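You operate a simulated robot arm through the tools that you are given. There is no shell and no other tool. Be economical: measure what you need, move in short steps, check, and stop when the job is done.

Carry out the task below with a simulated robot arm. There is one attempt and no reset: what you move stays moved.

## Task
Sand the black riser, stick both foam feet on and weight them down.
Fine: riser on the white corner marks first; purple sanding block, back after; each foot on the mark of its colour; grey holed plate across both feet.

Only the result counts: the job must be done as asked and must still hold three seconds after the hand-in. Knocking over, shifting, dropping, spilling or breaking anything else fails it.

## Robot
A 7-joint arm with a two-finger parallel gripper, fixed in place. Base frame: the origin is at the foot of the arm, x ahead of it, y to its left, z up. Readings come in m, rad, newtons and seconds.
Its first joint turns from -2.897 to 2.897 rad. Payload 4.4 kg.
The TCP is the grasp point between the finger pads, 0.023 m short of the fingertips. In the tool frame z runs along the fingers and y along their closing line. The gripper opens to 0.094 m. The fingers are 0.038 m wide and 0.01 m thick; the gripper's body (0.054 by 0.096 m) begins 0.039 m behind the TCP.
Orientation is that of the tool frame in the base frame, as a unit quaternion [w, x, y, z]. With the fingers straight down and closing along the base's y, the tool's x points along the base's -x, its y along +y and its z along -z.

## Interface
- The arm moves only by the tool drive_tool. Its argument "targets" is a list of rows, each a list of 7 numbers: the finger opening in cm, from 0 to 9.4, then the shift along the tool's x, y, z in cm, then the turn, a rotation vector about the tool's x, y, z in rad. In form: [[grip, x, y, z, wx, wy, wz], ...]. A call has 1 to 20 rows; each row is the pose to reach, as a shift and turn from the pose commanded when the call began, along the tool's axes at that moment. Each row takes 0.2 s and may step no farther than 0.05 m and 0.15 rad from the row before; otherwise, or with a gripper value out of range, the whole call is refused. A pose out of reach is approached as far as the arm can. The call stops where the force on the tool passes 40 N (or 10 N more than at its start, if that is more) or the arm is blocked; 0.2 s more then pass. The fingers move at their own pace (about 0.072 m/s each) and stop on an object; they squeeze with about 24 N. The grip force told is the motor's: it shows also when the fingers shut on nothing. Time passes only in rows, and 0.2 s behind the last, so rows that repeat a pose let the fingers close. It gives the time, the measured TCP pose, the force on the tool (base axes), the opening and the grip force at its end, in the units of the frame above (readings bear some noise).
- Cameras (640 x 400 px; columns grow to the right, rows downward): "scene" is fixed at [0.2217, 0.5002, 1.5143]; the picture's right is [-0.69, -0.73, 0.00], its down [-0.49, 0.46, -0.74] and it looks along [0.54, -0.51, -0.67] (base axes); focal length 346 px, centre (320, 200). "wrist" rides on the gripper at [-0.039, 0, -0.044] in the tool frame; the picture's right is [0.00, -1.00, 0.00], its down [0.97, 0.00, -0.24] and it looks along [0.24, 0.00, 0.97] (tool axes); focal length 218 px, centre (320, 200). There is no depth. A picture from a camera that has moved, and an enlarged one, comes with that camera's place and axes in the base frame and with its lens.
- get_image(camera): a new picture of that camera. The clock stands still meanwhile.
- enlarge(camera, box): a new picture of the part [left, top, right, bottom] of that camera's present view, enlarged. The clock stands still meanwhile.
- hand_in(): hands the job in; it is judged then, once.

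Go step by step. Nothing tells you positions but the pictures and the camera data: compare them with the known pose of the tool, close in by small moves and look again before you grip or let go. The budget is 120 turns and 64 pictures, counting those below and the enlarged ones. Unless the task says otherwise, let go and move clear before handing in, and close with one line.

The tools are called after "Request:" as name(argument=value, ...) on one line, values as JSON. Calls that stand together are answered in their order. drive_tool: Moves the arm, as the interface text tells. Its arguments: {"type":"object","properties":{"targets":{"type":"array"}},"required":["targets"]} The other tools are called the same way: get_image (camera) takes a picture; enlarge (camera, box) takes an enlarged picture of a part of a camera's view; hand_in () hands the job in.

At the start:

```text
t: 0.0
eef_pos: [0.5783, -0.1524, 1.0752]
tool_rot: [0.0, -0.001, 1.0, 0.0]
force: [-0.6, -0.8, 0.2]
width: 0.0941
grasp_force: 0.0
```

scene: 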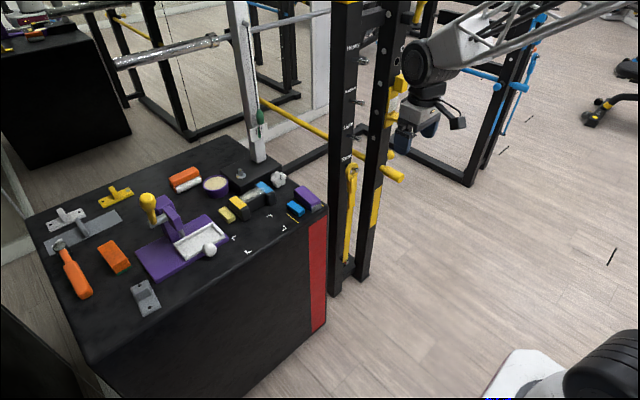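
wrist: 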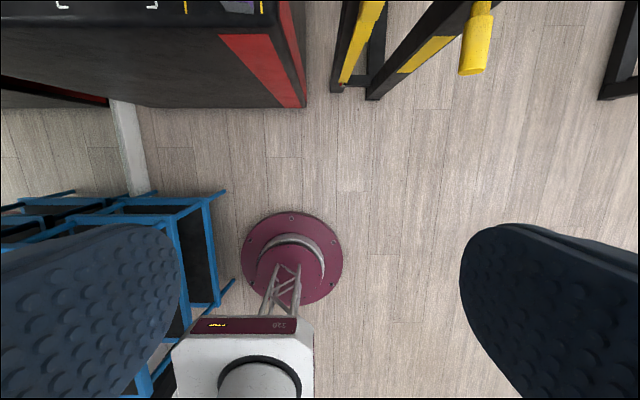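

I see a table with many objects on the left of the scene picture, with the arm clear of it. I'll enlarge the table area to identify the parts.

Request:
enlarge(camera="scene", box=[190, 150, 340, 250])

Request:
enlarge(camera="scene", box=[20, 150, 220, 320])

```text
4.00 times, centred on (265, 200) of scene
camera zoom: at [0.2217, 0.5002, 1.5143], right [-0.69, -0.73, 0.0], down [-0.49, 0.46, -0.74], along [0.54, -0.51, -0.67], focal length 1386 px, centre (540, 200)
```

zoom: 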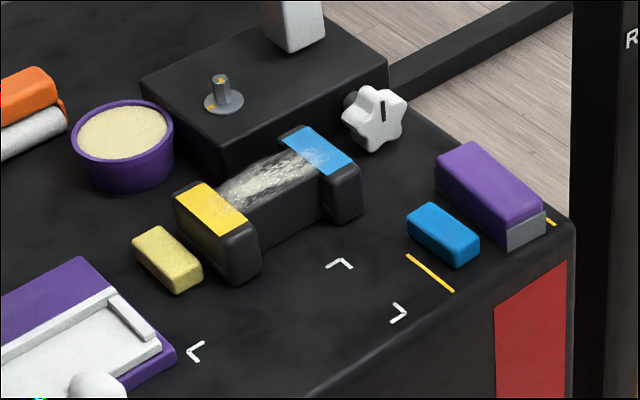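

```text
2.35 times, centred on (120, 235) of scene
camera zoom: at [0.2217, 0.5002, 1.5143], right [-0.69, -0.73, 0.0], down [-0.49, 0.46, -0.74], along [0.54, -0.51, -0.67], focal length 815 px, centre (791, 118)
```

zoom: 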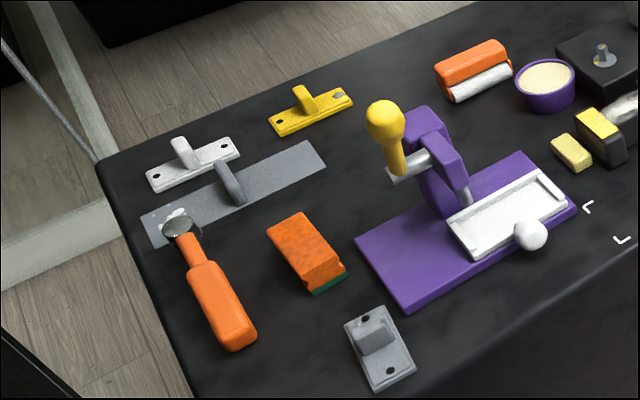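

The riser (black bar with a yellow and a blue pad) sits behind the corner marks, which I take to be at about x 0.82–0.90, y 0.08–0.22. The small grey plate with two holes is at about (0.88, 0.49). I'll move the wrist camera over the table for a better look.

Request:
drive_tool(targets=[[9.4, -3, 4, 0, 0, 0, 0], [9.4, -5.5, 8, 0, 0, 0, 0], [9.4, -8, 12, 0, 0, 0, 0], [9.4, -10.5, 16, 0, 0, 0, 0], [9.4, -13, 20, 0, 0, 0, 0], [9.4, -16, 24, 0, 0, 0, 0], [9.4, -18, 27, 0, 0, 0, 0]])

Request:
get_image(camera="wrist")

```text
t: 1.6
eef_pos: [0.76, 0.1164, 1.0741]
tool_rot: [0.001, 0.001, 1.0, -0.001]
force: [-0.5, 0.7, -0.3]
width: 0.0937
grasp_force: 0.1
```

```text
59 pictures are left
camera wrist: at [0.7992, 0.1179, 1.1191], right [0.0, -1.0, 0.0], down [-0.97, 0.0, 0.24], along [-0.24, 0.0, -0.97], focal length 218 px, centre (320, 200)
```

wrist: 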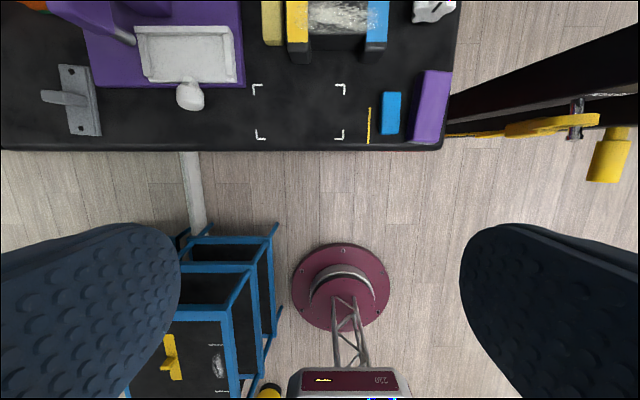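

The view shows the marks, riser, feet, purple block and holed plate. I'll enlarge the strip to measure.

Request:
enlarge(camera="wrist", box=[230, 0, 470, 150])

Request:
enlarge(camera="wrist", box=[0, 0, 240, 150])

```text
2.67 times, centred on (350, 75) of wrist
camera zoom: at [0.7992, 0.1179, 1.1191], right [0.0, -1.0, 0.0], down [-0.97, 0.0, 0.24], along [-0.24, 0.0, -0.97], focal length 582 px, centre (240, 533)
```

zoom: 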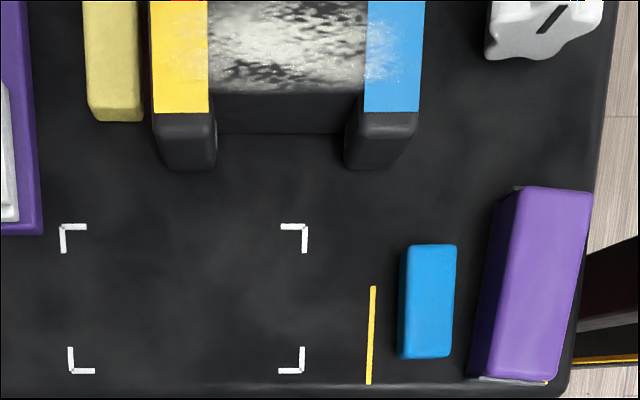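

```text
2.67 times, centred on (120, 75) of wrist
camera zoom: at [0.7992, 0.1179, 1.1191], right [0.0, -1.0, 0.0], down [-0.97, 0.0, 0.24], along [-0.24, 0.0, -0.97], focal length 582 px, centre (853, 533)
```

zoom: 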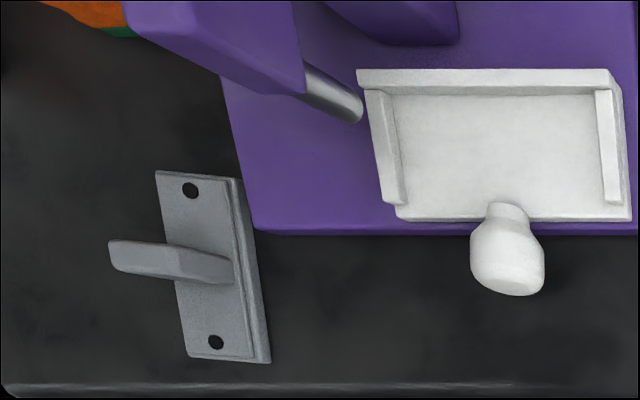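

Marks centre comes out at about (0.850, 0.151), 0.143 by 0.083. The riser's front is at x≈0.92, with its top near z≈0.82. I'll move further ahead to see it from above.

Request:
drive_tool(targets=[[9.4, -4, -1, 0, 0, 0, 0], [9.4, -8, -2, 0, 0, 0, 0], [9.4, -12, -3, 2, 0, 0, 0]])

Request:
get_image(camera="wrist")

Request:
enlarge(camera="wrist", box=[220, 50, 460, 200])

```text
t: 2.4
eef_pos: [0.8793, 0.0881, 1.0558]
tool_rot: [0.001, 0.0, 1.0, 0.0]
force: [0.7, 0.2, -0.1]
width: 0.0941
grasp_force: 0.1
```

```text
56 pictures are left
camera wrist: at [0.9175, 0.089, 1.1003], right [0.0, -1.0, 0.0], down [-0.97, 0.0, 0.24], along [-0.24, 0.0, -0.97], focal length 218 px, centre (320, 200)
```

wrist: 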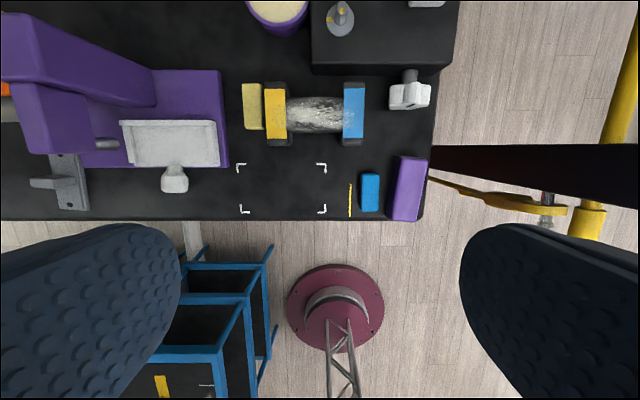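

```text
2.67 times, centred on (340, 125) of wrist
camera zoom: at [0.9175, 0.089, 1.1003], right [0.0, -1.0, 0.0], down [-0.97, 0.0, 0.24], along [-0.24, 0.0, -0.97], focal length 582 px, centre (267, 400)
```

zoom: 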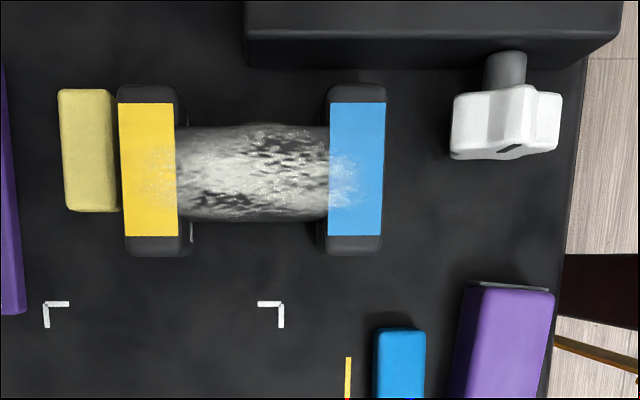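

The riser is about 0.13 by 0.075 and 0.053 tall, centred near (0.955, 0.0956), and its middle bar is about 0.043 across x. I'll turn the gripper 90° so it closes along x, and go over the bar.

Request:
drive_tool(targets=[[9.4, -0.7, 0.1, 1, 0, 0, 0.1428], [9.4, -1.4, 0.2, 2, 0, 0, 0.2856], [9.4, -2.1, 0.2, 3, 0, 0, 0.4284], [9.4, -2.8, 0.3, 4, 0, 0, 0.5712], [9.4, -3.5, 0.4, 5, 0, 0, 0.714], [9.4, -4.2, 0.5, 6, 0, 0, 0.8568], [9.4, -4.9, 0.5, 7, 0, 0, 0.9996], [9.4, -5.6, 0.6, 8, 0, 0, 1.1424], [9.4, -6.3, 0.7, 9, 0, 0, 1.2852], [9.4, -7.0, 0.7, 10, 0, 0, 1.428], [7.5, -7.57, 0.75, 11, 0, 0, 1.5708], [7.5, -7.57, 0.75, 13, 0, 0, 1.5708]])

Request:
get_image(camera="wrist")

Request:
enlarge(camera="scene", box=[190, 110, 340, 210])

```text
t: 5.0
eef_pos: [0.9555, 0.0959, 0.9231]
tool_rot: [0.001, 0.708, 0.707, 0.0]
force: [0.4, -0.3, 0.9]
width: 0.075
grasp_force: 0.1
```

```text
54 pictures are left
camera wrist: at [0.9553, 0.0569, 0.9688], right [-1.0, 0.0, 0.0], down [0.0, 0.97, 0.24], along [0.0, 0.24, -0.97], focal length 218 px, centre (320, 200)
```

wrist: 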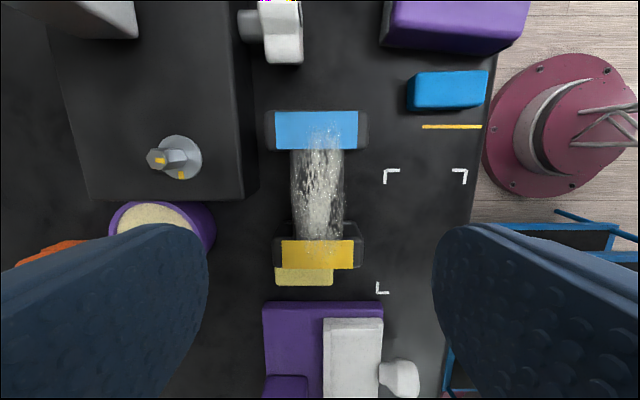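

```text
4.00 times, centred on (265, 160) of scene
camera zoom: at [0.2217, 0.5002, 1.5143], right [-0.69, -0.73, 0.0], down [-0.49, 0.46, -0.74], along [0.54, -0.51, -0.67], focal length 1386 px, centre (540, 360)
```

zoom: 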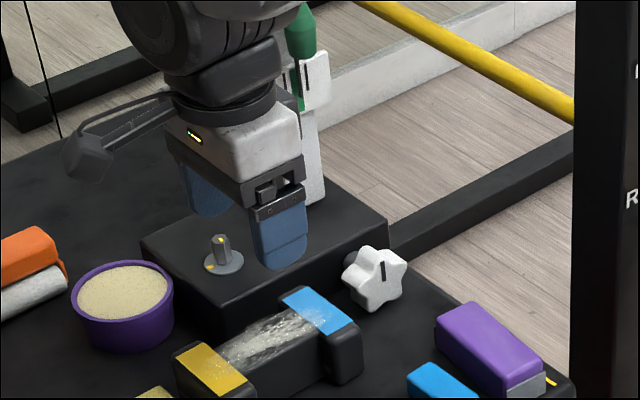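

The bar is well centred between the fingers (about 2.5 mm to correct in x). I'll go down to z≈0.78 and close on the bar.

Request:
drive_tool(targets=[[7.5, 0, 0.25, 4, 0, 0, 0], [7.5, 0, 0.25, 8, 0, 0, 0], [7.5, 0, 0.25, 12, 0, 0, 0], [7.5, 0, 0.25, 14.3, 0, 0, 0], [7.5, 0, 0.25, 14.3, 0, 0, 0]])

Request:
get_image(camera="wrist")

```text
t: 6.2
eef_pos: [0.9577, 0.0948, 0.7812]
tool_rot: [0.0, 0.707, 0.707, 0.001]
force: [0.2, 0.6, -0.4]
width: 0.0752
grasp_force: 0.1
```

```text
52 pictures are left
camera wrist: at [0.9576, 0.0566, 0.8259], right [-1.0, 0.0, 0.0], down [0.0, 0.97, 0.24], along [0.0, 0.24, -0.97], focal length 218 px, centre (320, 200)
```

wrist: 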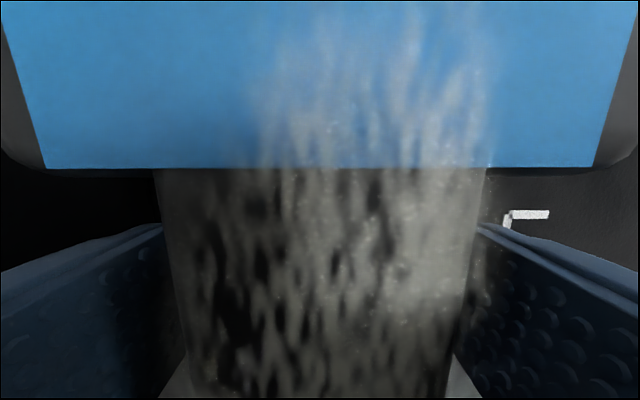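

The fingers straddle the bar with no contact yet. I'll close now.

Request:
drive_tool(targets=[[3.5, 0, 0, 0, 0, 0, 0], [3, 0, 0, 0, 0, 0, 0], [2, 0, 0, 0, 0, 0, 0], [2, 0, 0, 0, 0, 0, 0]])

```text
t: 7.2
eef_pos: [0.9574, 0.0943, 0.781]
tool_rot: [0.0, 0.707, 0.707, 0.001]
force: [0.5, 0.1, 0.7]
width: 0.0421
grasp_force: 24.6
```

The bar is gripped at a 42 mm opening. I'll lift and carry it over the marks, then check before lowering.

Request:
drive_tool(targets=[[2, 0, 0, -3, 0, 0, 0], [2, 0, 0, -6, 0, 0, 0], [2, 2, -4, -6, 0, 0, 0], [2, 4, -8, -6, 0, 0, 0], [2, 5.5, -10.8, -6, 0, 0, 0], [2, 5.5, -10.8, -3, 0, 0, 0], [2, 5.5, -10.8, -3, 0, 0, 0]])

Request:
enlarge(camera="scene", box=[190, 170, 310, 270])

Request:
get_image(camera="wrist")

```text
t: 8.8
eef_pos: [0.8494, 0.15, 0.8119]
tool_rot: [0.0, 0.707, 0.708, -0.001]
force: [0.6, 0.3, -3.3]
width: 0.042
grasp_force: 24.1
```

```text
4.00 times, centred on (250, 220) of scene
camera zoom: at [0.2217, 0.5002, 1.5143], right [-0.69, -0.73, 0.0], down [-0.49, 0.46, -0.74], along [0.54, -0.51, -0.67], focal length 1386 px, centre (600, 120)
```

zoom: 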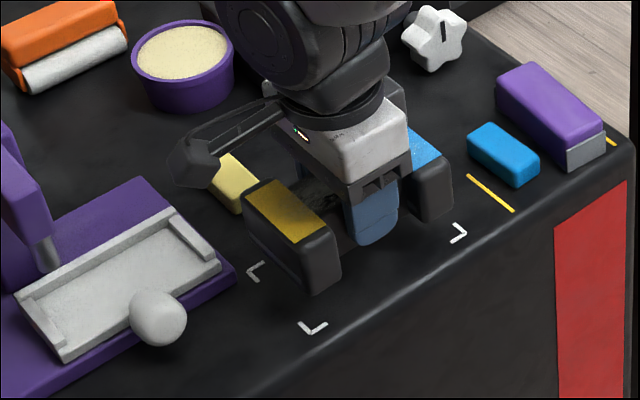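

```text
50 pictures are left
camera wrist: at [0.8491, 0.1115, 0.8569], right [-1.0, 0.0, 0.0], down [0.0, 0.97, 0.24], along [0.0, 0.24, -0.97], focal length 218 px, centre (320, 200)
```

wrist: 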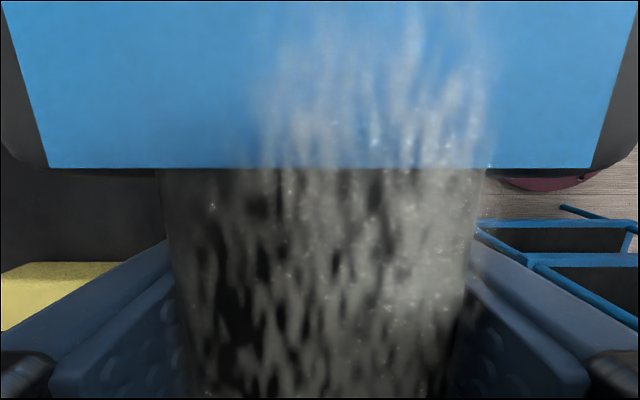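

The riser hangs 3 cm over the marks. I'll lower it to touch and check the alignment while still holding it.

Request:
drive_tool(targets=[[2, 0, 0, 1.5, 0, 0, 0], [2, 0, 0, 2.6, 0, 0, 0], [2, 0, 0, 3.0, 0, 0, 0], [2, 0, 0, 3.1, 0, 0, 0]])

Request:
enlarge(camera="scene", box=[200, 180, 296, 260])

```text
t: 9.8
eef_pos: [0.8488, 0.151, 0.7815]
tool_rot: [-0.001, 0.707, 0.707, 0.0]
force: [-1.1, 0.6, 2.2]
width: 0.0419
grasp_force: 24.4
```

```text
5.00 times, centred on (248, 220) of scene
camera zoom: at [0.2217, 0.5002, 1.5143], right [-0.69, -0.73, 0.0], down [-0.49, 0.46, -0.74], along [0.54, -0.51, -0.67], focal length 1732 px, centre (680, 100)
```

zoom: 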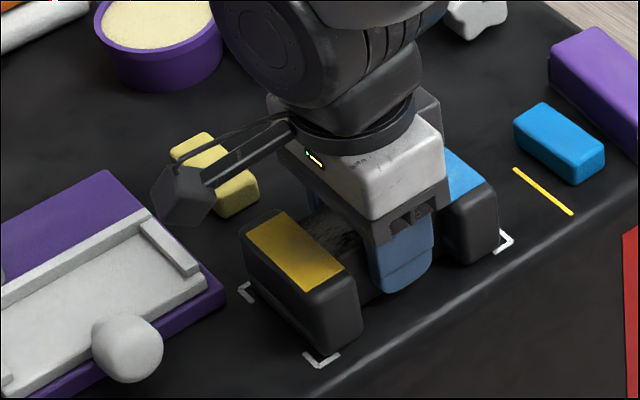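

It touches down (force shifted) and looks inside the marks. I'll release, rise and look from above.

Request:
drive_tool(targets=[[3.5, 0, 0, 0, 0, 0, 0], [5, 0, 0, 0, 0, 0, 0], [6.5, 0, 0, 0, 0, 0, 0], [6.5, 0, 0, -4, 0, 0, 0], [6.5, 0, 0, -8, 0, 0, 0], [6.5, -2, 0, -12, 0, 0, 0], [6.5, -5, 0, -16, 0, 0, 0], [6.5, -8, 0, -18, 0, 0, 0]])

Request:
get_image(camera="wrist")

Request:
enlarge(camera="wrist", box=[220, 120, 460, 270])

```text
t: 11.6
eef_pos: [0.8494, 0.0704, 0.9608]
tool_rot: [0.0, 0.707, 0.707, 0.0]
force: [-0.1, -0.6, 0.1]
width: 0.0651
grasp_force: 0.0
```

```text
48 pictures are left
camera wrist: at [0.8494, 0.0318, 1.0048], right [-1.0, 0.0, 0.0], down [0.0, 0.97, 0.24], along [0.0, 0.24, -0.97], focal length 218 px, centre (320, 200)
```

wrist: 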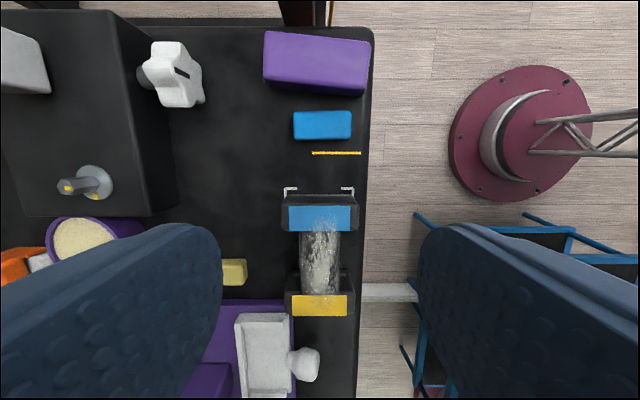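

```text
2.67 times, centred on (340, 195) of wrist
camera zoom: at [0.8494, 0.0318, 1.0048], right [-1.0, 0.0, 0.0], down [0.0, 0.97, 0.24], along [0.0, 0.24, -0.97], focal length 582 px, centre (267, 213)
```

zoom: 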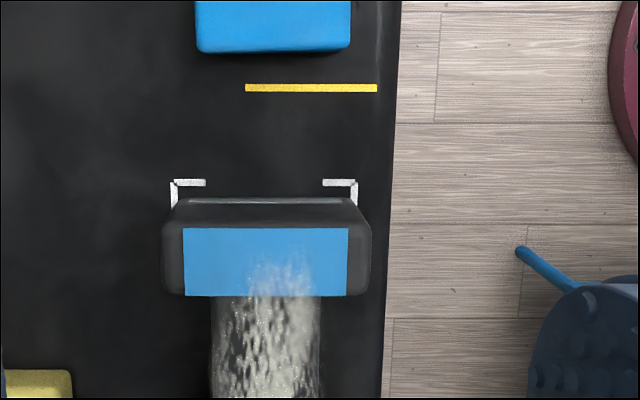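

The riser is centred in the marks, with about 7 mm to spare each way. The blue pad is at about (0.850, 0.101) and the yellow at (0.850, 0.201). Next I'll turn back and look closely at the purple sanding block.

Request:
drive_tool(targets=[[9.4, -1, 0.1, 0, 0, 0, -0.1428], [9.4, -2, 0.2, 0, 0, 0, -0.2856], [9.4, -3, 0.3, 0, 0, 0, -0.4284], [9.4, -4, 0.4, 0, 0, 0, -0.5712], [9.4, -5, 0.5, 0, 0, 0, -0.714], [9.4, -6, 0.6, 0, 0, 0, -0.8568], [9.4, -7, 0.7, 0, 0, 0, -0.9996], [9.4, -8, 0.8, 0, 0, 0, -1.1424], [9.4, -9, 0.9, 0, 0, 0, -1.2852], [9.4, -10, 1, 0, 0, 0, -1.428], [9.4, -10, 1, 0, 0, 0, -1.5708], [9.4, -10, 1, 0, 0, 0, -1.5708]])

Request:
get_image(camera="wrist")

Request:
enlarge(camera="wrist", box=[200, 60, 440, 210])

Request:
enlarge(camera="scene", box=[270, 175, 334, 225])

```text
t: 14.2
eef_pos: [0.8593, -0.0319, 0.9592]
tool_rot: [0.0, -0.001, 1.0, -0.001]
force: [0.3, -0.2, 0.4]
width: 0.0939
grasp_force: 0.1
```

```text
46 pictures are left
camera wrist: at [0.8987, -0.03, 1.0053], right [0.0, -1.0, 0.0], down [-0.97, 0.0, 0.24], along [-0.24, 0.0, -0.97], focal length 218 px, centre (320, 200)
```

wrist: 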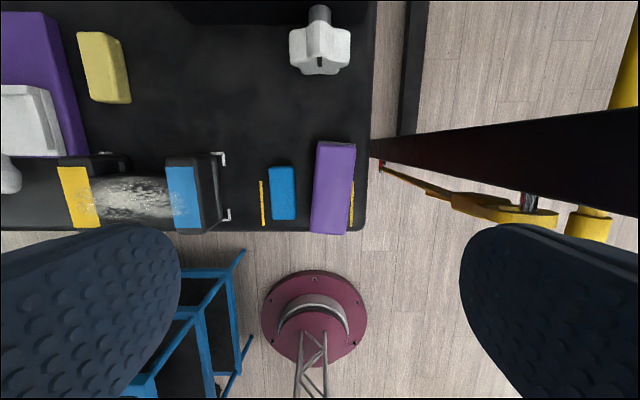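

```text
2.67 times, centred on (320, 135) of wrist
camera zoom: at [0.8987, -0.03, 1.0053], right [0.0, -1.0, 0.0], down [-0.97, 0.0, 0.24], along [-0.24, 0.0, -0.97], focal length 582 px, centre (320, 373)
```

zoom: 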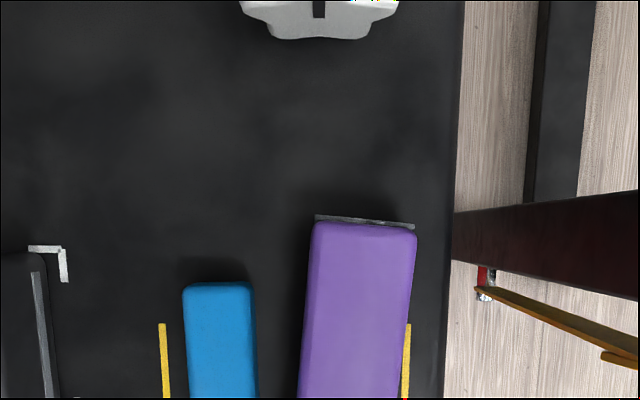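

```text
8.00 times, centred on (302, 200) of scene
camera zoom: at [0.2217, 0.5002, 1.5143], right [-0.69, -0.73, 0.0], down [-0.49, 0.46, -0.74], along [0.54, -0.51, -0.67], focal length 2772 px, centre (464, 200)
```

zoom: 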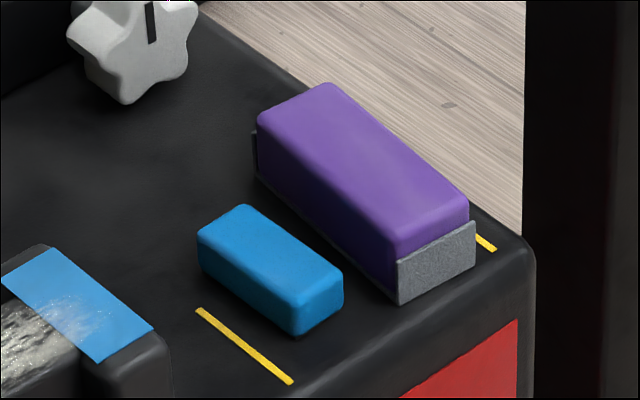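

The purple block measures about 0.097 by 0.040 by 0.037, centred near (0.8515, -0.043) and yawed about -0.067 rad. The blue foot sits about 2 cm beside it, so I'll use a narrow opening. I'll go lower and check again.

Request:
drive_tool(targets=[[6, 0.8, -1.1, 3, 0, 0, 0.067], [5, 0.8, -1.1, 6, 0, 0, 0.067], [5, 0.8, -1.1, 9.4, 0, 0, 0.067], [5, 0.8, -1.1, 9.4, 0, 0, 0.067]])

Request:
get_image(camera="wrist")

```text
t: 15.2
eef_pos: [0.852, -0.0413, 0.8669]
tool_rot: [0.0, 0.034, 0.999, 0.0]
force: [-0.4, 0.2, 0.4]
width: 0.0501
grasp_force: 0.2
```

```text
43 pictures are left
camera wrist: at [0.8907, -0.0432, 0.9118], right [-0.07, -1.0, 0.0], down [-0.97, 0.06, 0.24], along [-0.24, 0.02, -0.97], focal length 218 px, centre (320, 200)
```

wrist: 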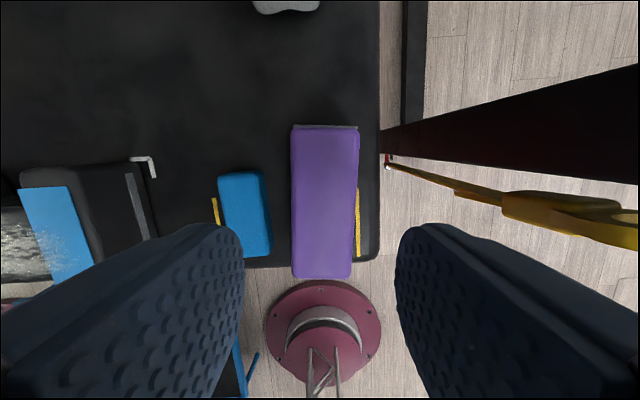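

I'm aligned to about 2 mm. I'll shift that much, go down with a 4.6 cm opening so the fingers clear the blue foot, and keep the tips high.

Request:
drive_tool(targets=[[4.6, 0, -0.2, 3, 0, 0, 0], [4.6, 0, -0.2, 3, 0, 0, 0], [4.6, 0, -0.2, 6, 0, 0, 0], [4.6, 0, -0.2, 7.6, 0, 0, 0], [4.6, 0, -0.2, 7.6, 0, 0, 0]])

Request:
get_image(camera="wrist")

Request:
enlarge(camera="scene", box=[270, 165, 334, 225])

```text
t: 16.4
eef_pos: [0.8515, -0.0435, 0.7914]
tool_rot: [-0.001, 0.033, 0.999, 0.0]
force: [0.6, -0.2, -0.1]
width: 0.0459
grasp_force: 0.0
```

```text
42 pictures are left
camera wrist: at [0.8907, -0.0453, 0.836], right [-0.07, -1.0, 0.0], down [-0.97, 0.06, 0.24], along [-0.24, 0.02, -0.97], focal length 218 px, centre (320, 200)
```

wrist: 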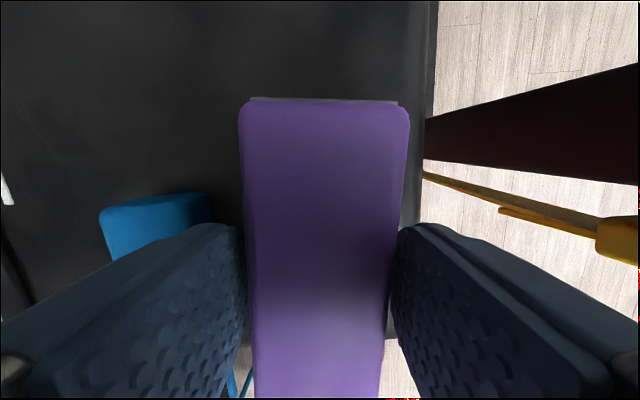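

```text
6.67 times, centred on (302, 195) of scene
camera zoom: at [0.2217, 0.5002, 1.5143], right [-0.69, -0.73, 0.0], down [-0.49, 0.46, -0.74], along [0.54, -0.51, -0.67], focal length 2310 px, centre (440, 233)
```

zoom: 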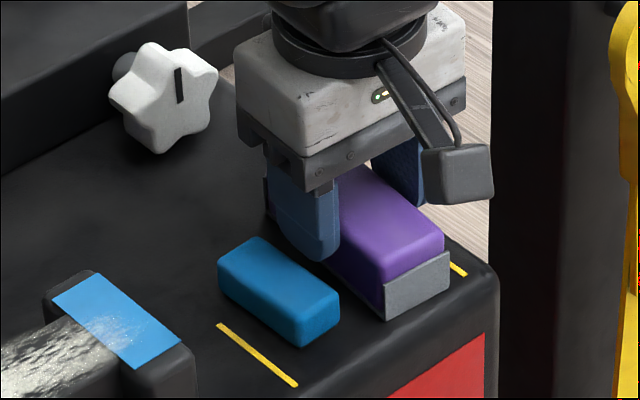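

The fingers straddle the block cleanly. I'll close and lift, remembering this pose (0.8515, -0.0435, 0.7914) for putting it back.

Request:
drive_tool(targets=[[4, 0, 0, 0, 0, 0, 0], [3, 0, 0, 0, 0, 0, 0], [2.5, 0, 0, 0, 0, 0, 0], [2.5, 0, 0, 0, 0, 0, 0]])

```text
t: 17.4
eef_pos: [0.8521, -0.0428, 0.7906]
tool_rot: [0.001, 0.033, 0.999, 0.0]
force: [0.9, 0.2, 0.1]
width: 0.0396
grasp_force: 24.1
```

The block is held at a 39.6 mm opening. I'll lift it and carry it over the middle of the riser, squaring the yaw.

Request:
drive_tool(targets=[[2.5, 0, 0, -4.5, 0, 0, 0], [2.5, 0, 0, -9, 0, 0, 0], [2.5, 0.4, 4.8, -9, 0, 0, 0], [2.5, 0.8, 9.6, -9, 0, 0, 0], [2.5, 1.2, 14.4, -9, 0, 0, -0.03], [2.5, 1.45, 19.1, -9, 0, 0, -0.067], [2.5, 1.45, 19.33, -7.2, 0, 0, -0.067], [2.5, 1.45, 19.33, -7.2, 0, 0, -0.067]])

Request:
get_image(camera="wrist")

Request:
enlarge(camera="scene", box=[200, 170, 296, 250])

```text
t: 19.2
eef_pos: [0.8498, 0.1516, 0.8618]
tool_rot: [0.0, 0.0, 1.0, 0.001]
force: [-0.4, 0.0, -1.4]
width: 0.0399
grasp_force: 23.8
```

```text
40 pictures are left
camera wrist: at [0.889, 0.1513, 0.9067], right [0.0, -1.0, 0.0], down [-0.97, 0.0, 0.24], along [-0.24, 0.0, -0.97], focal length 218 px, centre (320, 200)
```

wrist: 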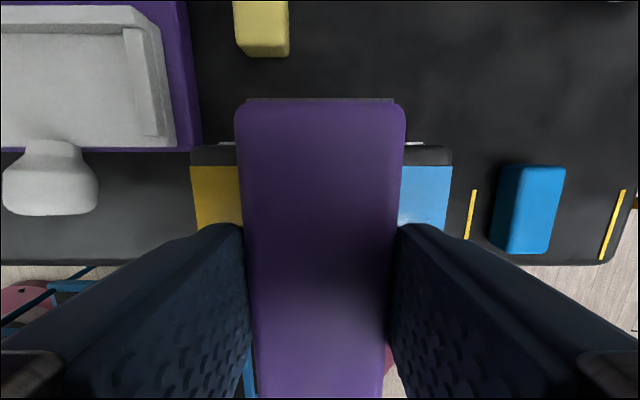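

```text
5.00 times, centred on (248, 210) of scene
camera zoom: at [0.2217, 0.5002, 1.5143], right [-0.69, -0.73, 0.0], down [-0.49, 0.46, -0.74], along [0.54, -0.51, -0.67], focal length 1732 px, centre (680, 150)
```

zoom: 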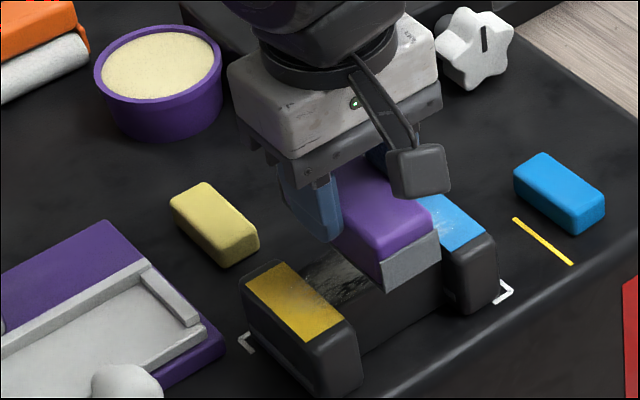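

The block hovers over the bar between the pads. I'll lower it gently until it makes contact.

Request:
drive_tool(targets=[[2.5, 0, 0, 0.8, 0, 0, 0], [2.5, 0, 0, 1.5, 0, 0, 0], [2.5, 0, 0, 1.7, 0, 0, 0], [2.5, 0, 0, 1.9, 0, 0, 0]])

```text
t: 20.2
eef_pos: [0.8483, 0.1508, 0.8444]
tool_rot: [0.001, 0.0, 1.0, 0.001]
force: [0.6, -0.5, -1.4]
width: 0.0395
grasp_force: 24.1
```

Request:
drive_tool(targets=[[2.5, 0, 0, 0.1, 0, 0, 0], [2.5, 0, 0, 0.2, 0, 0, 0], [2.5, 0, 0, 0.3, 0, 0, 0]])

```text
t: 21.0
eef_pos: [0.8504, 0.1516, 0.8411]
tool_rot: [0.001, 0.0, 1.0, 0.0]
force: [-3.0, -0.2, 9.4]
width: 0.0397
grasp_force: 24.0
```

Contact is at about 9 N of downward press, so the bar top is about z 0.800. I'll make short strokes along the bar in y and watch that the riser stays put.

Request:
drive_tool(targets=[[2.5, 0, 0.4, 0, 0, 0, 0], [2.5, 0, 0.8, 0, 0, 0, 0], [2.5, 0, 1.2, 0, 0, 0, 0], [2.5, 0, 0.8, 0, 0, 0, 0], [2.5, 0, 0.4, 0, 0, 0, 0], [2.5, 0, 0, 0, 0, 0, 0], [2.5, 0, -0.4, 0, 0, 0, 0], [2.5, 0, -0.8, 0, 0, 0, 0], [2.5, 0, -1.2, 0, 0, 0, 0]])

Request:
enlarge(camera="scene", box=[200, 170, 296, 250])

```text
t: 23.0
eef_pos: [0.8484, 0.1395, 0.8406]
tool_rot: [0.0, 0.0, 1.0, 0.0]
force: [0.7, 5.6, 16.8]
width: 0.0395
grasp_force: 23.5
```

```text
5.00 times, centred on (248, 210) of scene
camera zoom: at [0.2217, 0.5002, 1.5143], right [-0.69, -0.73, 0.0], down [-0.49, 0.46, -0.74], along [0.54, -0.51, -0.67], focal length 1732 px, centre (680, 150)
```

zoom: 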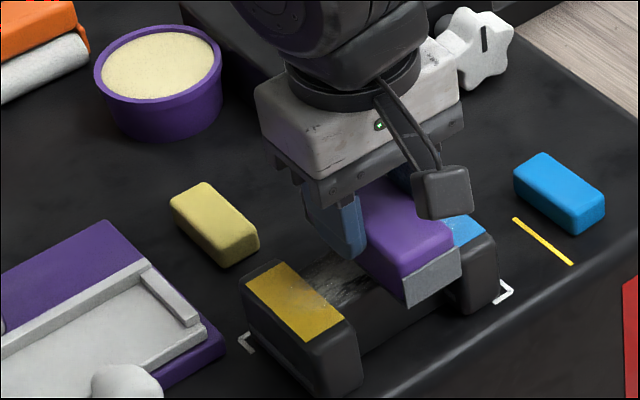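

The riser hasn't moved. I'll continue with more strokes in y and some in x.

Request:
drive_tool(targets=[[2.5, 0, 0.7, 0, 0, 0, 0], [2.5, 0, 1.4, 0, 0, 0, 0], [2.5, 0, 2.1, 0, 0, 0, 0], [2.5, 0, 2.6, 0, 0, 0, 0], [2.5, 0.7, 2.6, 0, 0, 0, 0], [2.5, 1.4, 2.6, 0, 0, 0, 0], [2.5, 1.4, 1.9, 0, 0, 0, 0], [2.5, 1.4, 1.2, 0, 0, 0, 0], [2.5, 1.4, 0.5, 0, 0, 0, 0], [2.5, 1.4, -0.1, 0, 0, 0, 0], [2.5, 0.7, -0.1, 0, 0, 0, 0], [2.5, 0, -0.1, 0, 0, 0, 0], [2.5, -0.7, -0.1, 0, 0, 0, 0], [2.5, -1.4, -0.1, 0, 0, 0, 0], [2.5, -1.4, 0.5, 0, 0, 0, 0], [2.5, -1.4, 1.2, 0, 0, 0, 0], [2.5, -1.4, 1.9, 0, 0, 0, 0], [2.5, -1.4, 2.6, 0, 0, 0, 0], [2.5, -0.7, 2.6, 0, 0, 0, 0], [2.5, 0, 2.6, 0, 0, 0, 0]])

Request:
enlarge(camera="scene", box=[200, 170, 296, 250])

```text
t: 27.2
eef_pos: [0.8493, 0.1636, 0.8399]
tool_rot: [0.0, 0.0, 1.0, 0.0]
force: [1.4, 1.0, 3.3]
width: 0.0397
grasp_force: 24.0
```

```text
5.00 times, centred on (248, 210) of scene
camera zoom: at [0.2217, 0.5002, 1.5143], right [-0.69, -0.73, 0.0], down [-0.49, 0.46, -0.74], along [0.54, -0.51, -0.67], focal length 1732 px, centre (680, 150)
```

zoom: 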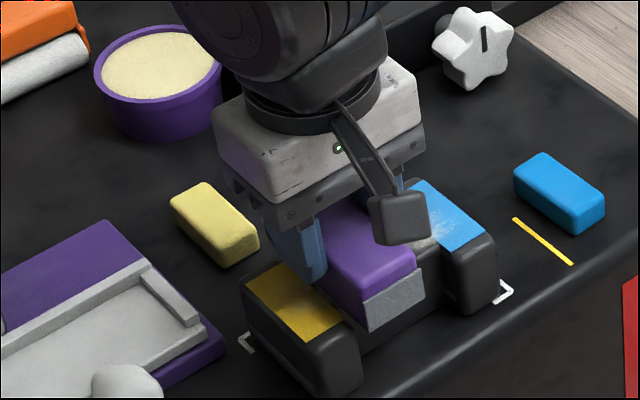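

The dust near the yellow end seems gone. I'll lift to inspect the whole bar.

Request:
drive_tool(targets=[[2.5, 0, 0, -2, 0, 0, 0], [2.5, -2, 0, -6, 0, 0, 0], [2.5, -6, 0, -9, 0, 0, 0], [2.5, -9, 0, -11, 0, 0, 0], [2.5, -9, 0, -11, 0, 0, 0]])

Request:
enlarge(camera="scene", box=[200, 170, 296, 250])

```text
t: 28.4
eef_pos: [0.938, 0.1657, 0.9504]
tool_rot: [0.0, 0.001, 1.0, 0.0]
force: [-0.3, 0.7, -0.8]
width: 0.0395
grasp_force: 24.0
```

```text
5.00 times, centred on (248, 210) of scene
camera zoom: at [0.2217, 0.5002, 1.5143], right [-0.69, -0.73, 0.0], down [-0.49, 0.46, -0.74], along [0.54, -0.51, -0.67], focal length 1732 px, centre (680, 150)
```

zoom: 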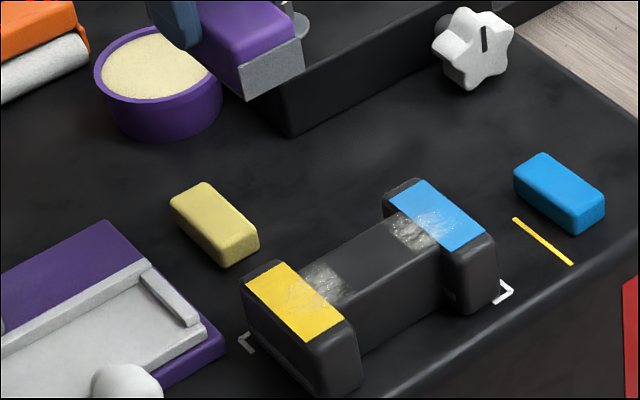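

The middle is clean, but dust remains at both ends of the bar and seemingly on the inner parts of the pads. I'll look closer to tell whether the bar is flush with the pads.

Request:
enlarge(camera="scene", box=[234, 198, 304, 248])

Request:
get_image(camera="wrist")

```text
8.00 times, centred on (269, 223) of scene
camera zoom: at [0.2217, 0.5002, 1.5143], right [-0.69, -0.73, 0.0], down [-0.49, 0.46, -0.74], along [0.54, -0.51, -0.67], focal length 2772 px, centre (728, 16)
```

zoom: 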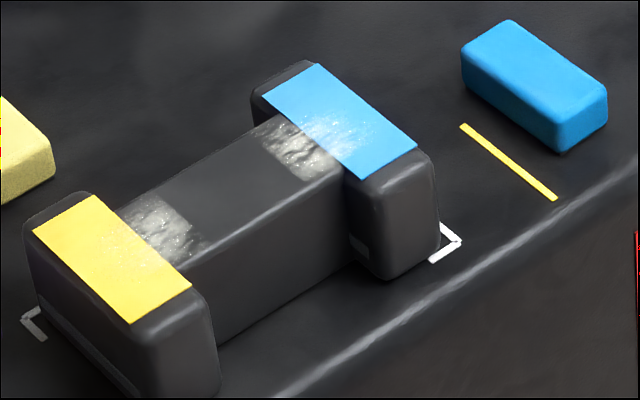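

```text
34 pictures are left
camera wrist: at [0.9783, 0.1651, 0.9962], right [0.0, -1.0, 0.0], down [-0.97, 0.0, 0.24], along [-0.24, 0.0, -0.97], focal length 218 px, centre (320, 200)
```

wrist: 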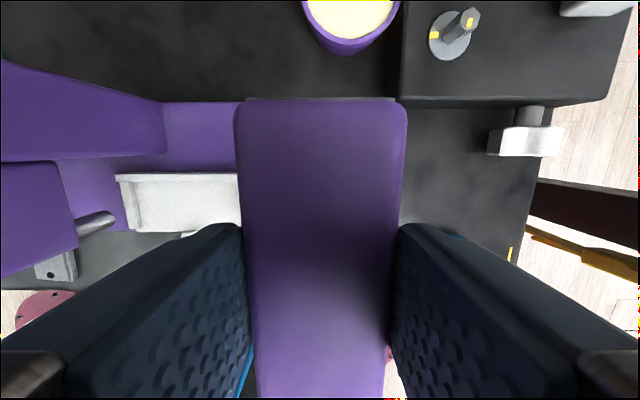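

The bar and pads look flush to within a millimetre or two, so I'll sand the yellow-end seam by lowering the block there. The contact height will tell me about any step.

Request:
drive_tool(targets=[[2.5, 4.5, 1.1, 0, 0, 0, 0], [2.5, 8.8, 2.1, 2, 0, 0, 0], [2.5, 8.8, 2.1, 6, 0, 0, 0], [2.5, 8.8, 2.1, 9.5, 0, 0, 0], [2.5, 8.8, 2.1, 10.3, 0, 0, 0], [2.5, 8.8, 2.1, 10.6, 0, 0, 0], [2.5, 8.8, 2.1, 10.6, 0, 0, 0]])

```text
t: 30.0
eef_pos: [0.8517, 0.1853, 0.8433]
tool_rot: [0.0, -0.001, 1.0, 0.0]
force: [0.0, -0.5, -1.1]
width: 0.0397
grasp_force: 23.8
```

Request:
drive_tool(targets=[[2.5, 0, 0, 0.1, 0, 0, 0], [2.5, 0, 0, 0.2, 0, 0, 0], [2.5, 0, 0, 0.3, 0, 0, 0], [2.5, 0, 0, 0.4, 0, 0, 0]])

```text
t: 31.0
eef_pos: [0.8507, 0.1846, 0.8406]
tool_rot: [-0.001, 0.001, 1.0, 0.0]
force: [-0.4, -0.1, -0.9]
width: 0.0395
grasp_force: 24.3
```

Request:
drive_tool(targets=[[2.5, 0, 0, 0.1, 0, 0, 0], [2.5, 0, 0, 0.2, 0, 0, 0], [2.5, 0, 0, 0.3, 0, 0, 0]])

```text
t: 31.8
eef_pos: [0.8515, 0.1853, 0.8392]
tool_rot: [0.001, 0.0, 1.0, 0.0]
force: [3.4, -2.0, 19.8]
width: 0.0397
grasp_force: 24.0
```

Contact is at the same height as on the bar, so the top is flush. I'll stroke over the yellow end, then sweep across to the blue end and stroke there.

Request:
drive_tool(targets=[[2.5, 0, 0.5, 0, 0, 0, 0], [2.5, 0, 1, 0, 0, 0, 0], [2.5, 0, 0.5, 0, 0, 0, 0], [2.5, 0, 0, 0, 0, 0, 0], [2.5, 0, -0.6, 0, 0, 0, 0], [2.5, 0, -1.2, 0, 0, 0, 0], [2.5, 0, -0.6, 0, 0, 0, 0], [2.5, 0, 0, 0, 0, 0, 0], [2.5, 0.7, 0, 0, 0, 0, 0], [2.5, 0, 0, 0, 0, 0, 0], [2.5, -0.7, 0, 0, 0, 0, 0], [2.5, 0, 0, 0, 0, 0, 0], [2.5, 0, 0.6, 0, 0, 0, 0], [2.5, 0, 0, 0, 0, 0, 0]])

Request:
enlarge(camera="scene", box=[200, 170, 296, 250])

```text
t: 34.8
eef_pos: [0.8507, 0.1869, 0.8367]
tool_rot: [0.0, 0.0, 1.0, -0.001]
force: [-0.1, 1.2, 2.9]
width: 0.0397
grasp_force: 24.4
```

```text
5.00 times, centred on (248, 210) of scene
camera zoom: at [0.2217, 0.5002, 1.5143], right [-0.69, -0.73, 0.0], down [-0.49, 0.46, -0.74], along [0.54, -0.51, -0.67], focal length 1732 px, centre (680, 150)
```

zoom: 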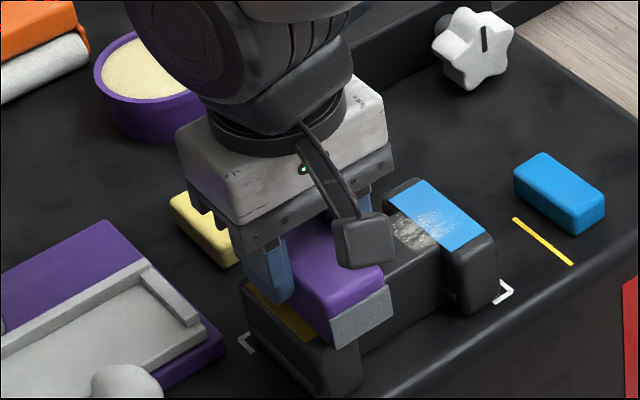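

The riser is still in place. I'll slide over to the blue-end seam with a touch more press and stroke there.

Request:
drive_tool(targets=[[2.5, 0, -1.2, 0.05, 0, 0, 0], [2.5, 0, -2.4, 0.05, 0, 0, 0], [2.5, 0, -3.6, 0.05, 0, 0, 0], [2.5, 0, -4.8, 0.08, 0, 0, 0], [2.5, 0, -6, 0.08, 0, 0, 0], [2.5, 0, -7.1, 0.1, 0, 0, 0], [2.5, 0, -7.7, 0.1, 0, 0, 0], [2.5, 0, -8.1, 0.1, 0, 0, 0], [2.5, 0, -7.5, 0.1, 0, 0, 0], [2.5, 0, -6.9, 0.1, 0, 0, 0], [2.5, 0, -6.3, 0.1, 0, 0, 0], [2.5, 0, -5.7, 0.1, 0, 0, 0], [2.5, 0, -6.4, 0.1, 0, 0, 0], [2.5, 0, -7.1, 0.1, 0, 0, 0], [2.5, 0.7, -7.1, 0.1, 0, 0, 0], [2.5, 0, -7.1, 0.1, 0, 0, 0], [2.5, -0.7, -7.1, 0.1, 0, 0, 0], [2.5, 0, -7.1, 0.1, 0, 0, 0], [2.5, 0, -7.7, 0.1, 0, 0, 0], [2.5, 0, -7.1, 0.1, 0, 0, 0]])

```text
t: 39.0
eef_pos: [0.8534, 0.1144, 0.8364]
tool_rot: [0.001, 0.0, 1.0, 0.001]
force: [-0.1, -3.9, 12.3]
width: 0.0395
grasp_force: 24.2
```

Those strokes are done. I'll lift clear and inspect.

Request:
drive_tool(targets=[[2.5, 0, 0, -3, 0, 0, 0], [2.5, -3, -1, -7, 0, 0, 0], [2.5, -7, -2, -9, 0, 0, 0], [2.5, -9, -3, -9, 0, 0, 0], [2.5, -9, -3, -9, 0, 0, 0]])

Request:
enlarge(camera="scene", box=[200, 170, 296, 250])

```text
refused: row 2 steps farther than a row can; nothing moved
```

```text
5.00 times, centred on (248, 210) of scene
camera zoom: at [0.2217, 0.5002, 1.5143], right [-0.69, -0.73, 0.0], down [-0.49, 0.46, -0.74], along [0.54, -0.51, -0.67], focal length 1732 px, centre (680, 150)
```

zoom: 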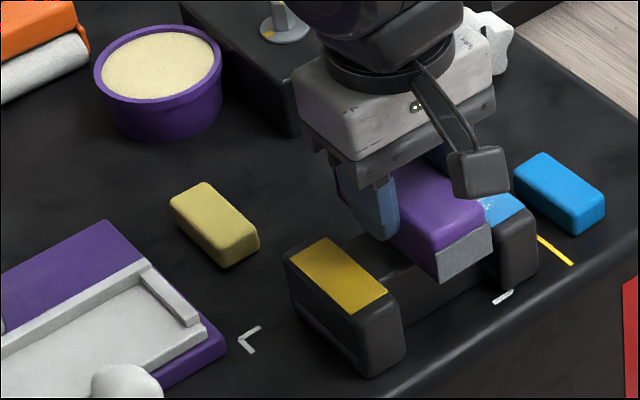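

The riser got dragged about 2–3 cm to the right by the sweep. I'll lift and inspect before correcting.

Request:
drive_tool(targets=[[2.5, 0, 0, -3, 0, 0, 0], [2.5, -2, -1, -6, 0, 0, 0], [2.5, -6, -2, -8, 0, 0, 0], [2.5, -9, -3, -9, 0, 0, 0], [2.5, -9, -3, -9, 0, 0, 0]])

Request:
enlarge(camera="scene", box=[224, 180, 304, 250])

```text
t: 40.2
eef_pos: [0.9406, 0.0845, 0.9277]
tool_rot: [0.0, 0.0, 1.0, 0.0]
force: [-0.1, -0.4, -1.5]
width: 0.0396
grasp_force: 24.3
```

```text
5.71 times, centred on (264, 215) of scene
camera zoom: at [0.2217, 0.5002, 1.5143], right [-0.69, -0.73, 0.0], down [-0.49, 0.46, -0.74], along [0.54, -0.51, -0.67], focal length 1980 px, centre (640, 114)
```

zoom: 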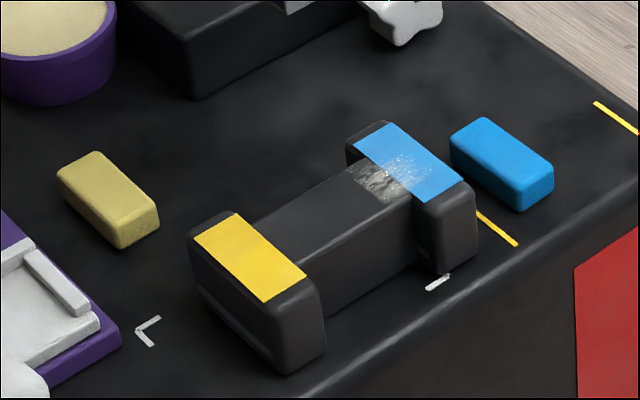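

The yellow end and middle are clean and only the blue end remains. The riser shifted about -2.75 cm in y without rotating. I'll set the block on its middle, press, and drag it back by friction.

Request:
drive_tool(targets=[[2.5, 4, 2, 0, 0, 0, 0], [2.5, 8, 3.9, 1, 0, 0, 0], [2.5, 9.0, 3.9, 5, 0, 0, 0], [2.5, 9.0, 3.9, 8, 0, 0, 0], [2.5, 9.0, 3.9, 8.8, 0, 0, 0], [2.5, 9.0, 3.9, 9.1, 0, 0, 0], [2.5, 9.0, 3.9, 9.3, 0, 0, 0], [2.5, 9.0, 3.9, 9.4, 0, 0, 0]])

```text
t: 42.0
eef_pos: [0.8523, 0.124, 0.8326]
tool_rot: [0.001, 0.0, 1.0, 0.0]
force: [5.9, -0.3, 18.6]
width: 0.0396
grasp_force: 23.9
```

Request:
drive_tool(targets=[[2.5, 0, 0.7, 0, 0, 0, 0], [2.5, 0, 1.4, 0, 0, 0, 0], [2.5, 0, 2.1, 0, 0, 0, 0], [2.5, 0, 2.7, 0, 0, 0, 0]])

Request:
enlarge(camera="scene", box=[200, 170, 296, 250])

```text
t: 43.0
eef_pos: [0.8516, 0.1508, 0.8323]
tool_rot: [0.0, -0.001, 1.0, 0.0]
force: [-0.7, -8.6, 17.6]
width: 0.0397
grasp_force: 24.0
```

```text
5.00 times, centred on (248, 210) of scene
camera zoom: at [0.2217, 0.5002, 1.5143], right [-0.69, -0.73, 0.0], down [-0.49, 0.46, -0.74], along [0.54, -0.51, -0.67], focal length 1732 px, centre (680, 150)
```

zoom: 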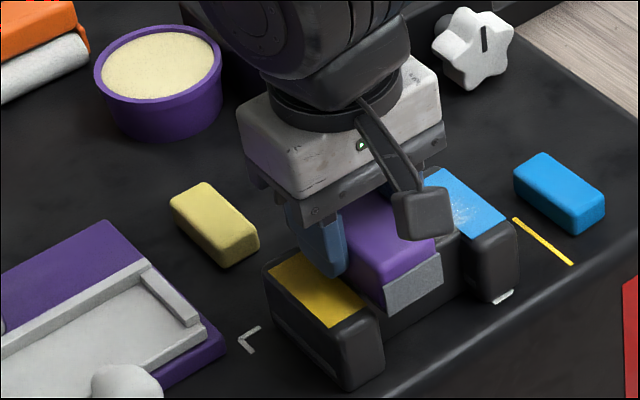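

The drag recovered about half of it. I'll lift, step back, and drag again.

Request:
drive_tool(targets=[[2.5, 0, 0, -1, 0, 0, 0], [2.5, 0, -2.6, -1, 0, 0, 0], [2.5, 0, -2.6, -0.2, 0, 0, 0], [2.5, 0, -2.6, 0.05, 0, 0, 0], [2.5, 0, -1.9, 0.1, 0, 0, 0], [2.5, 0, -1.2, 0.1, 0, 0, 0], [2.5, 0, -0.5, 0.1, 0, 0, 0], [2.5, 0, 0.2, 0.1, 0, 0, 0]])

Request:
enlarge(camera="scene", box=[200, 170, 296, 250])

```text
t: 44.8
eef_pos: [0.8519, 0.1523, 0.8312]
tool_rot: [0.0, -0.001, 1.0, 0.0]
force: [0.3, -8.4, 18.7]
width: 0.0398
grasp_force: 24.4
```

```text
5.00 times, centred on (248, 210) of scene
camera zoom: at [0.2217, 0.5002, 1.5143], right [-0.69, -0.73, 0.0], down [-0.49, 0.46, -0.74], along [0.54, -0.51, -0.67], focal length 1732 px, centre (680, 150)
```

zoom: 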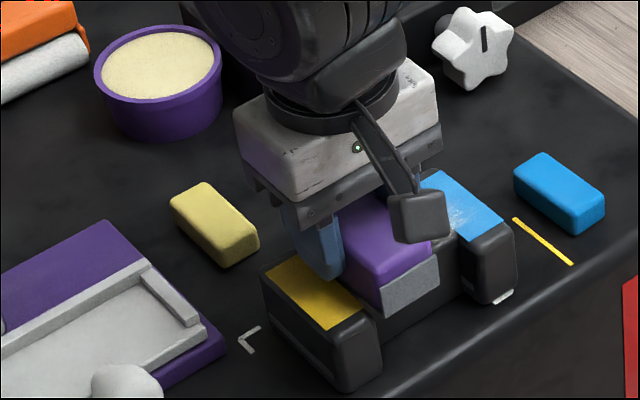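

The second drag mostly slipped. Rather than force it, I'll put the block back home, re-place the riser with the gripper, and then finish the blue end. I'm carrying the block home now.

Request:
drive_tool(targets=[[2.5, 0, 0, -4, 0, 0, 0], [2.5, 0, 0, -8, 0, 0, 0], [2.5, 0, -4.9, -8, 0, 0, 0], [2.5, 0, -9.8, -8, 0, 0, 0], [2.5, 0, -14.7, -8, 0, 0, 0.03], [2.5, 0, -19.5, -8, 0, 0, 0.067], [2.5, 0, -19.5, -4, 0, 0, 0.067], [2.5, 0, -19.5, 1, 0, 0, 0.067], [2.5, 0, -19.5, 1, 0, 0, 0.067]])

Request:
get_image(camera="wrist")

Request:
enlarge(camera="scene", box=[260, 165, 340, 225])

```text
t: 46.8
eef_pos: [0.8511, -0.042, 0.8191]
tool_rot: [0.0, 0.034, 0.999, 0.0]
force: [-0.6, -0.6, -0.3]
width: 0.0396
grasp_force: 24.3
```

```text
28 pictures are left
camera wrist: at [0.8902, -0.0449, 0.8651], right [-0.07, -1.0, 0.0], down [-0.97, 0.07, 0.24], along [-0.24, 0.02, -0.97], focal length 218 px, centre (320, 200)
```

wrist: 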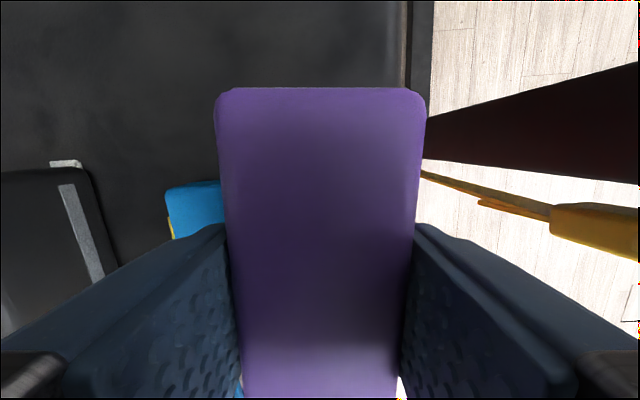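

```text
6.67 times, centred on (300, 195) of scene
camera zoom: at [0.2217, 0.5002, 1.5143], right [-0.69, -0.73, 0.0], down [-0.49, 0.46, -0.74], along [0.54, -0.51, -0.67], focal length 2310 px, centre (453, 233)
```

zoom: 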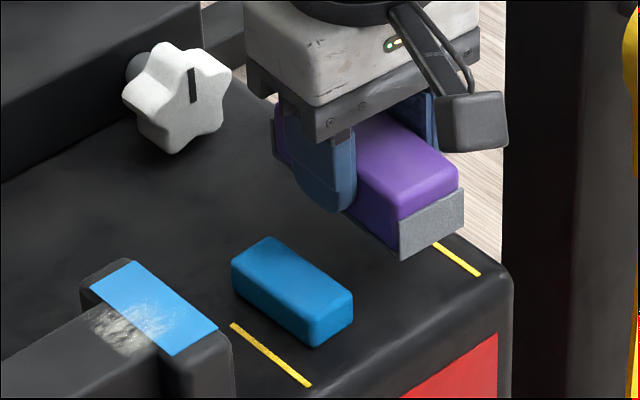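

The block has slid up about 1 cm in the grip but is straight. I'll lower it to its bay until it touches.

Request:
drive_tool(targets=[[2.5, 0, -0.1, 2, 0, 0, 0], [2.5, 0, -0.1, 3.2, 0, 0, 0], [2.5, 0, -0.1, 3.5, 0, 0, 0], [2.5, 0, -0.1, 3.7, 0, 0, 0], [2.5, 0, -0.1, 3.8, 0, 0, 0]])

```text
t: 48.0
eef_pos: [0.8518, -0.0431, 0.7828]
tool_rot: [0.0, 0.033, 0.999, 0.0]
force: [0.3, 0.1, -0.7]
width: 0.0397
grasp_force: 24.2
```

Request:
drive_tool(targets=[[2.5, 0, 0, 0.1, 0, 0, 0], [2.5, 0, 0, 0.2, 0, 0, 0], [2.5, 0, 0, 0.2, 0, 0, 0]])

```text
t: 48.8
eef_pos: [0.851, -0.043, 0.7819]
tool_rot: [0.0, 0.033, 0.999, 0.0]
force: [-0.9, 0.3, 3.1]
width: 0.0396
grasp_force: 24.4
```

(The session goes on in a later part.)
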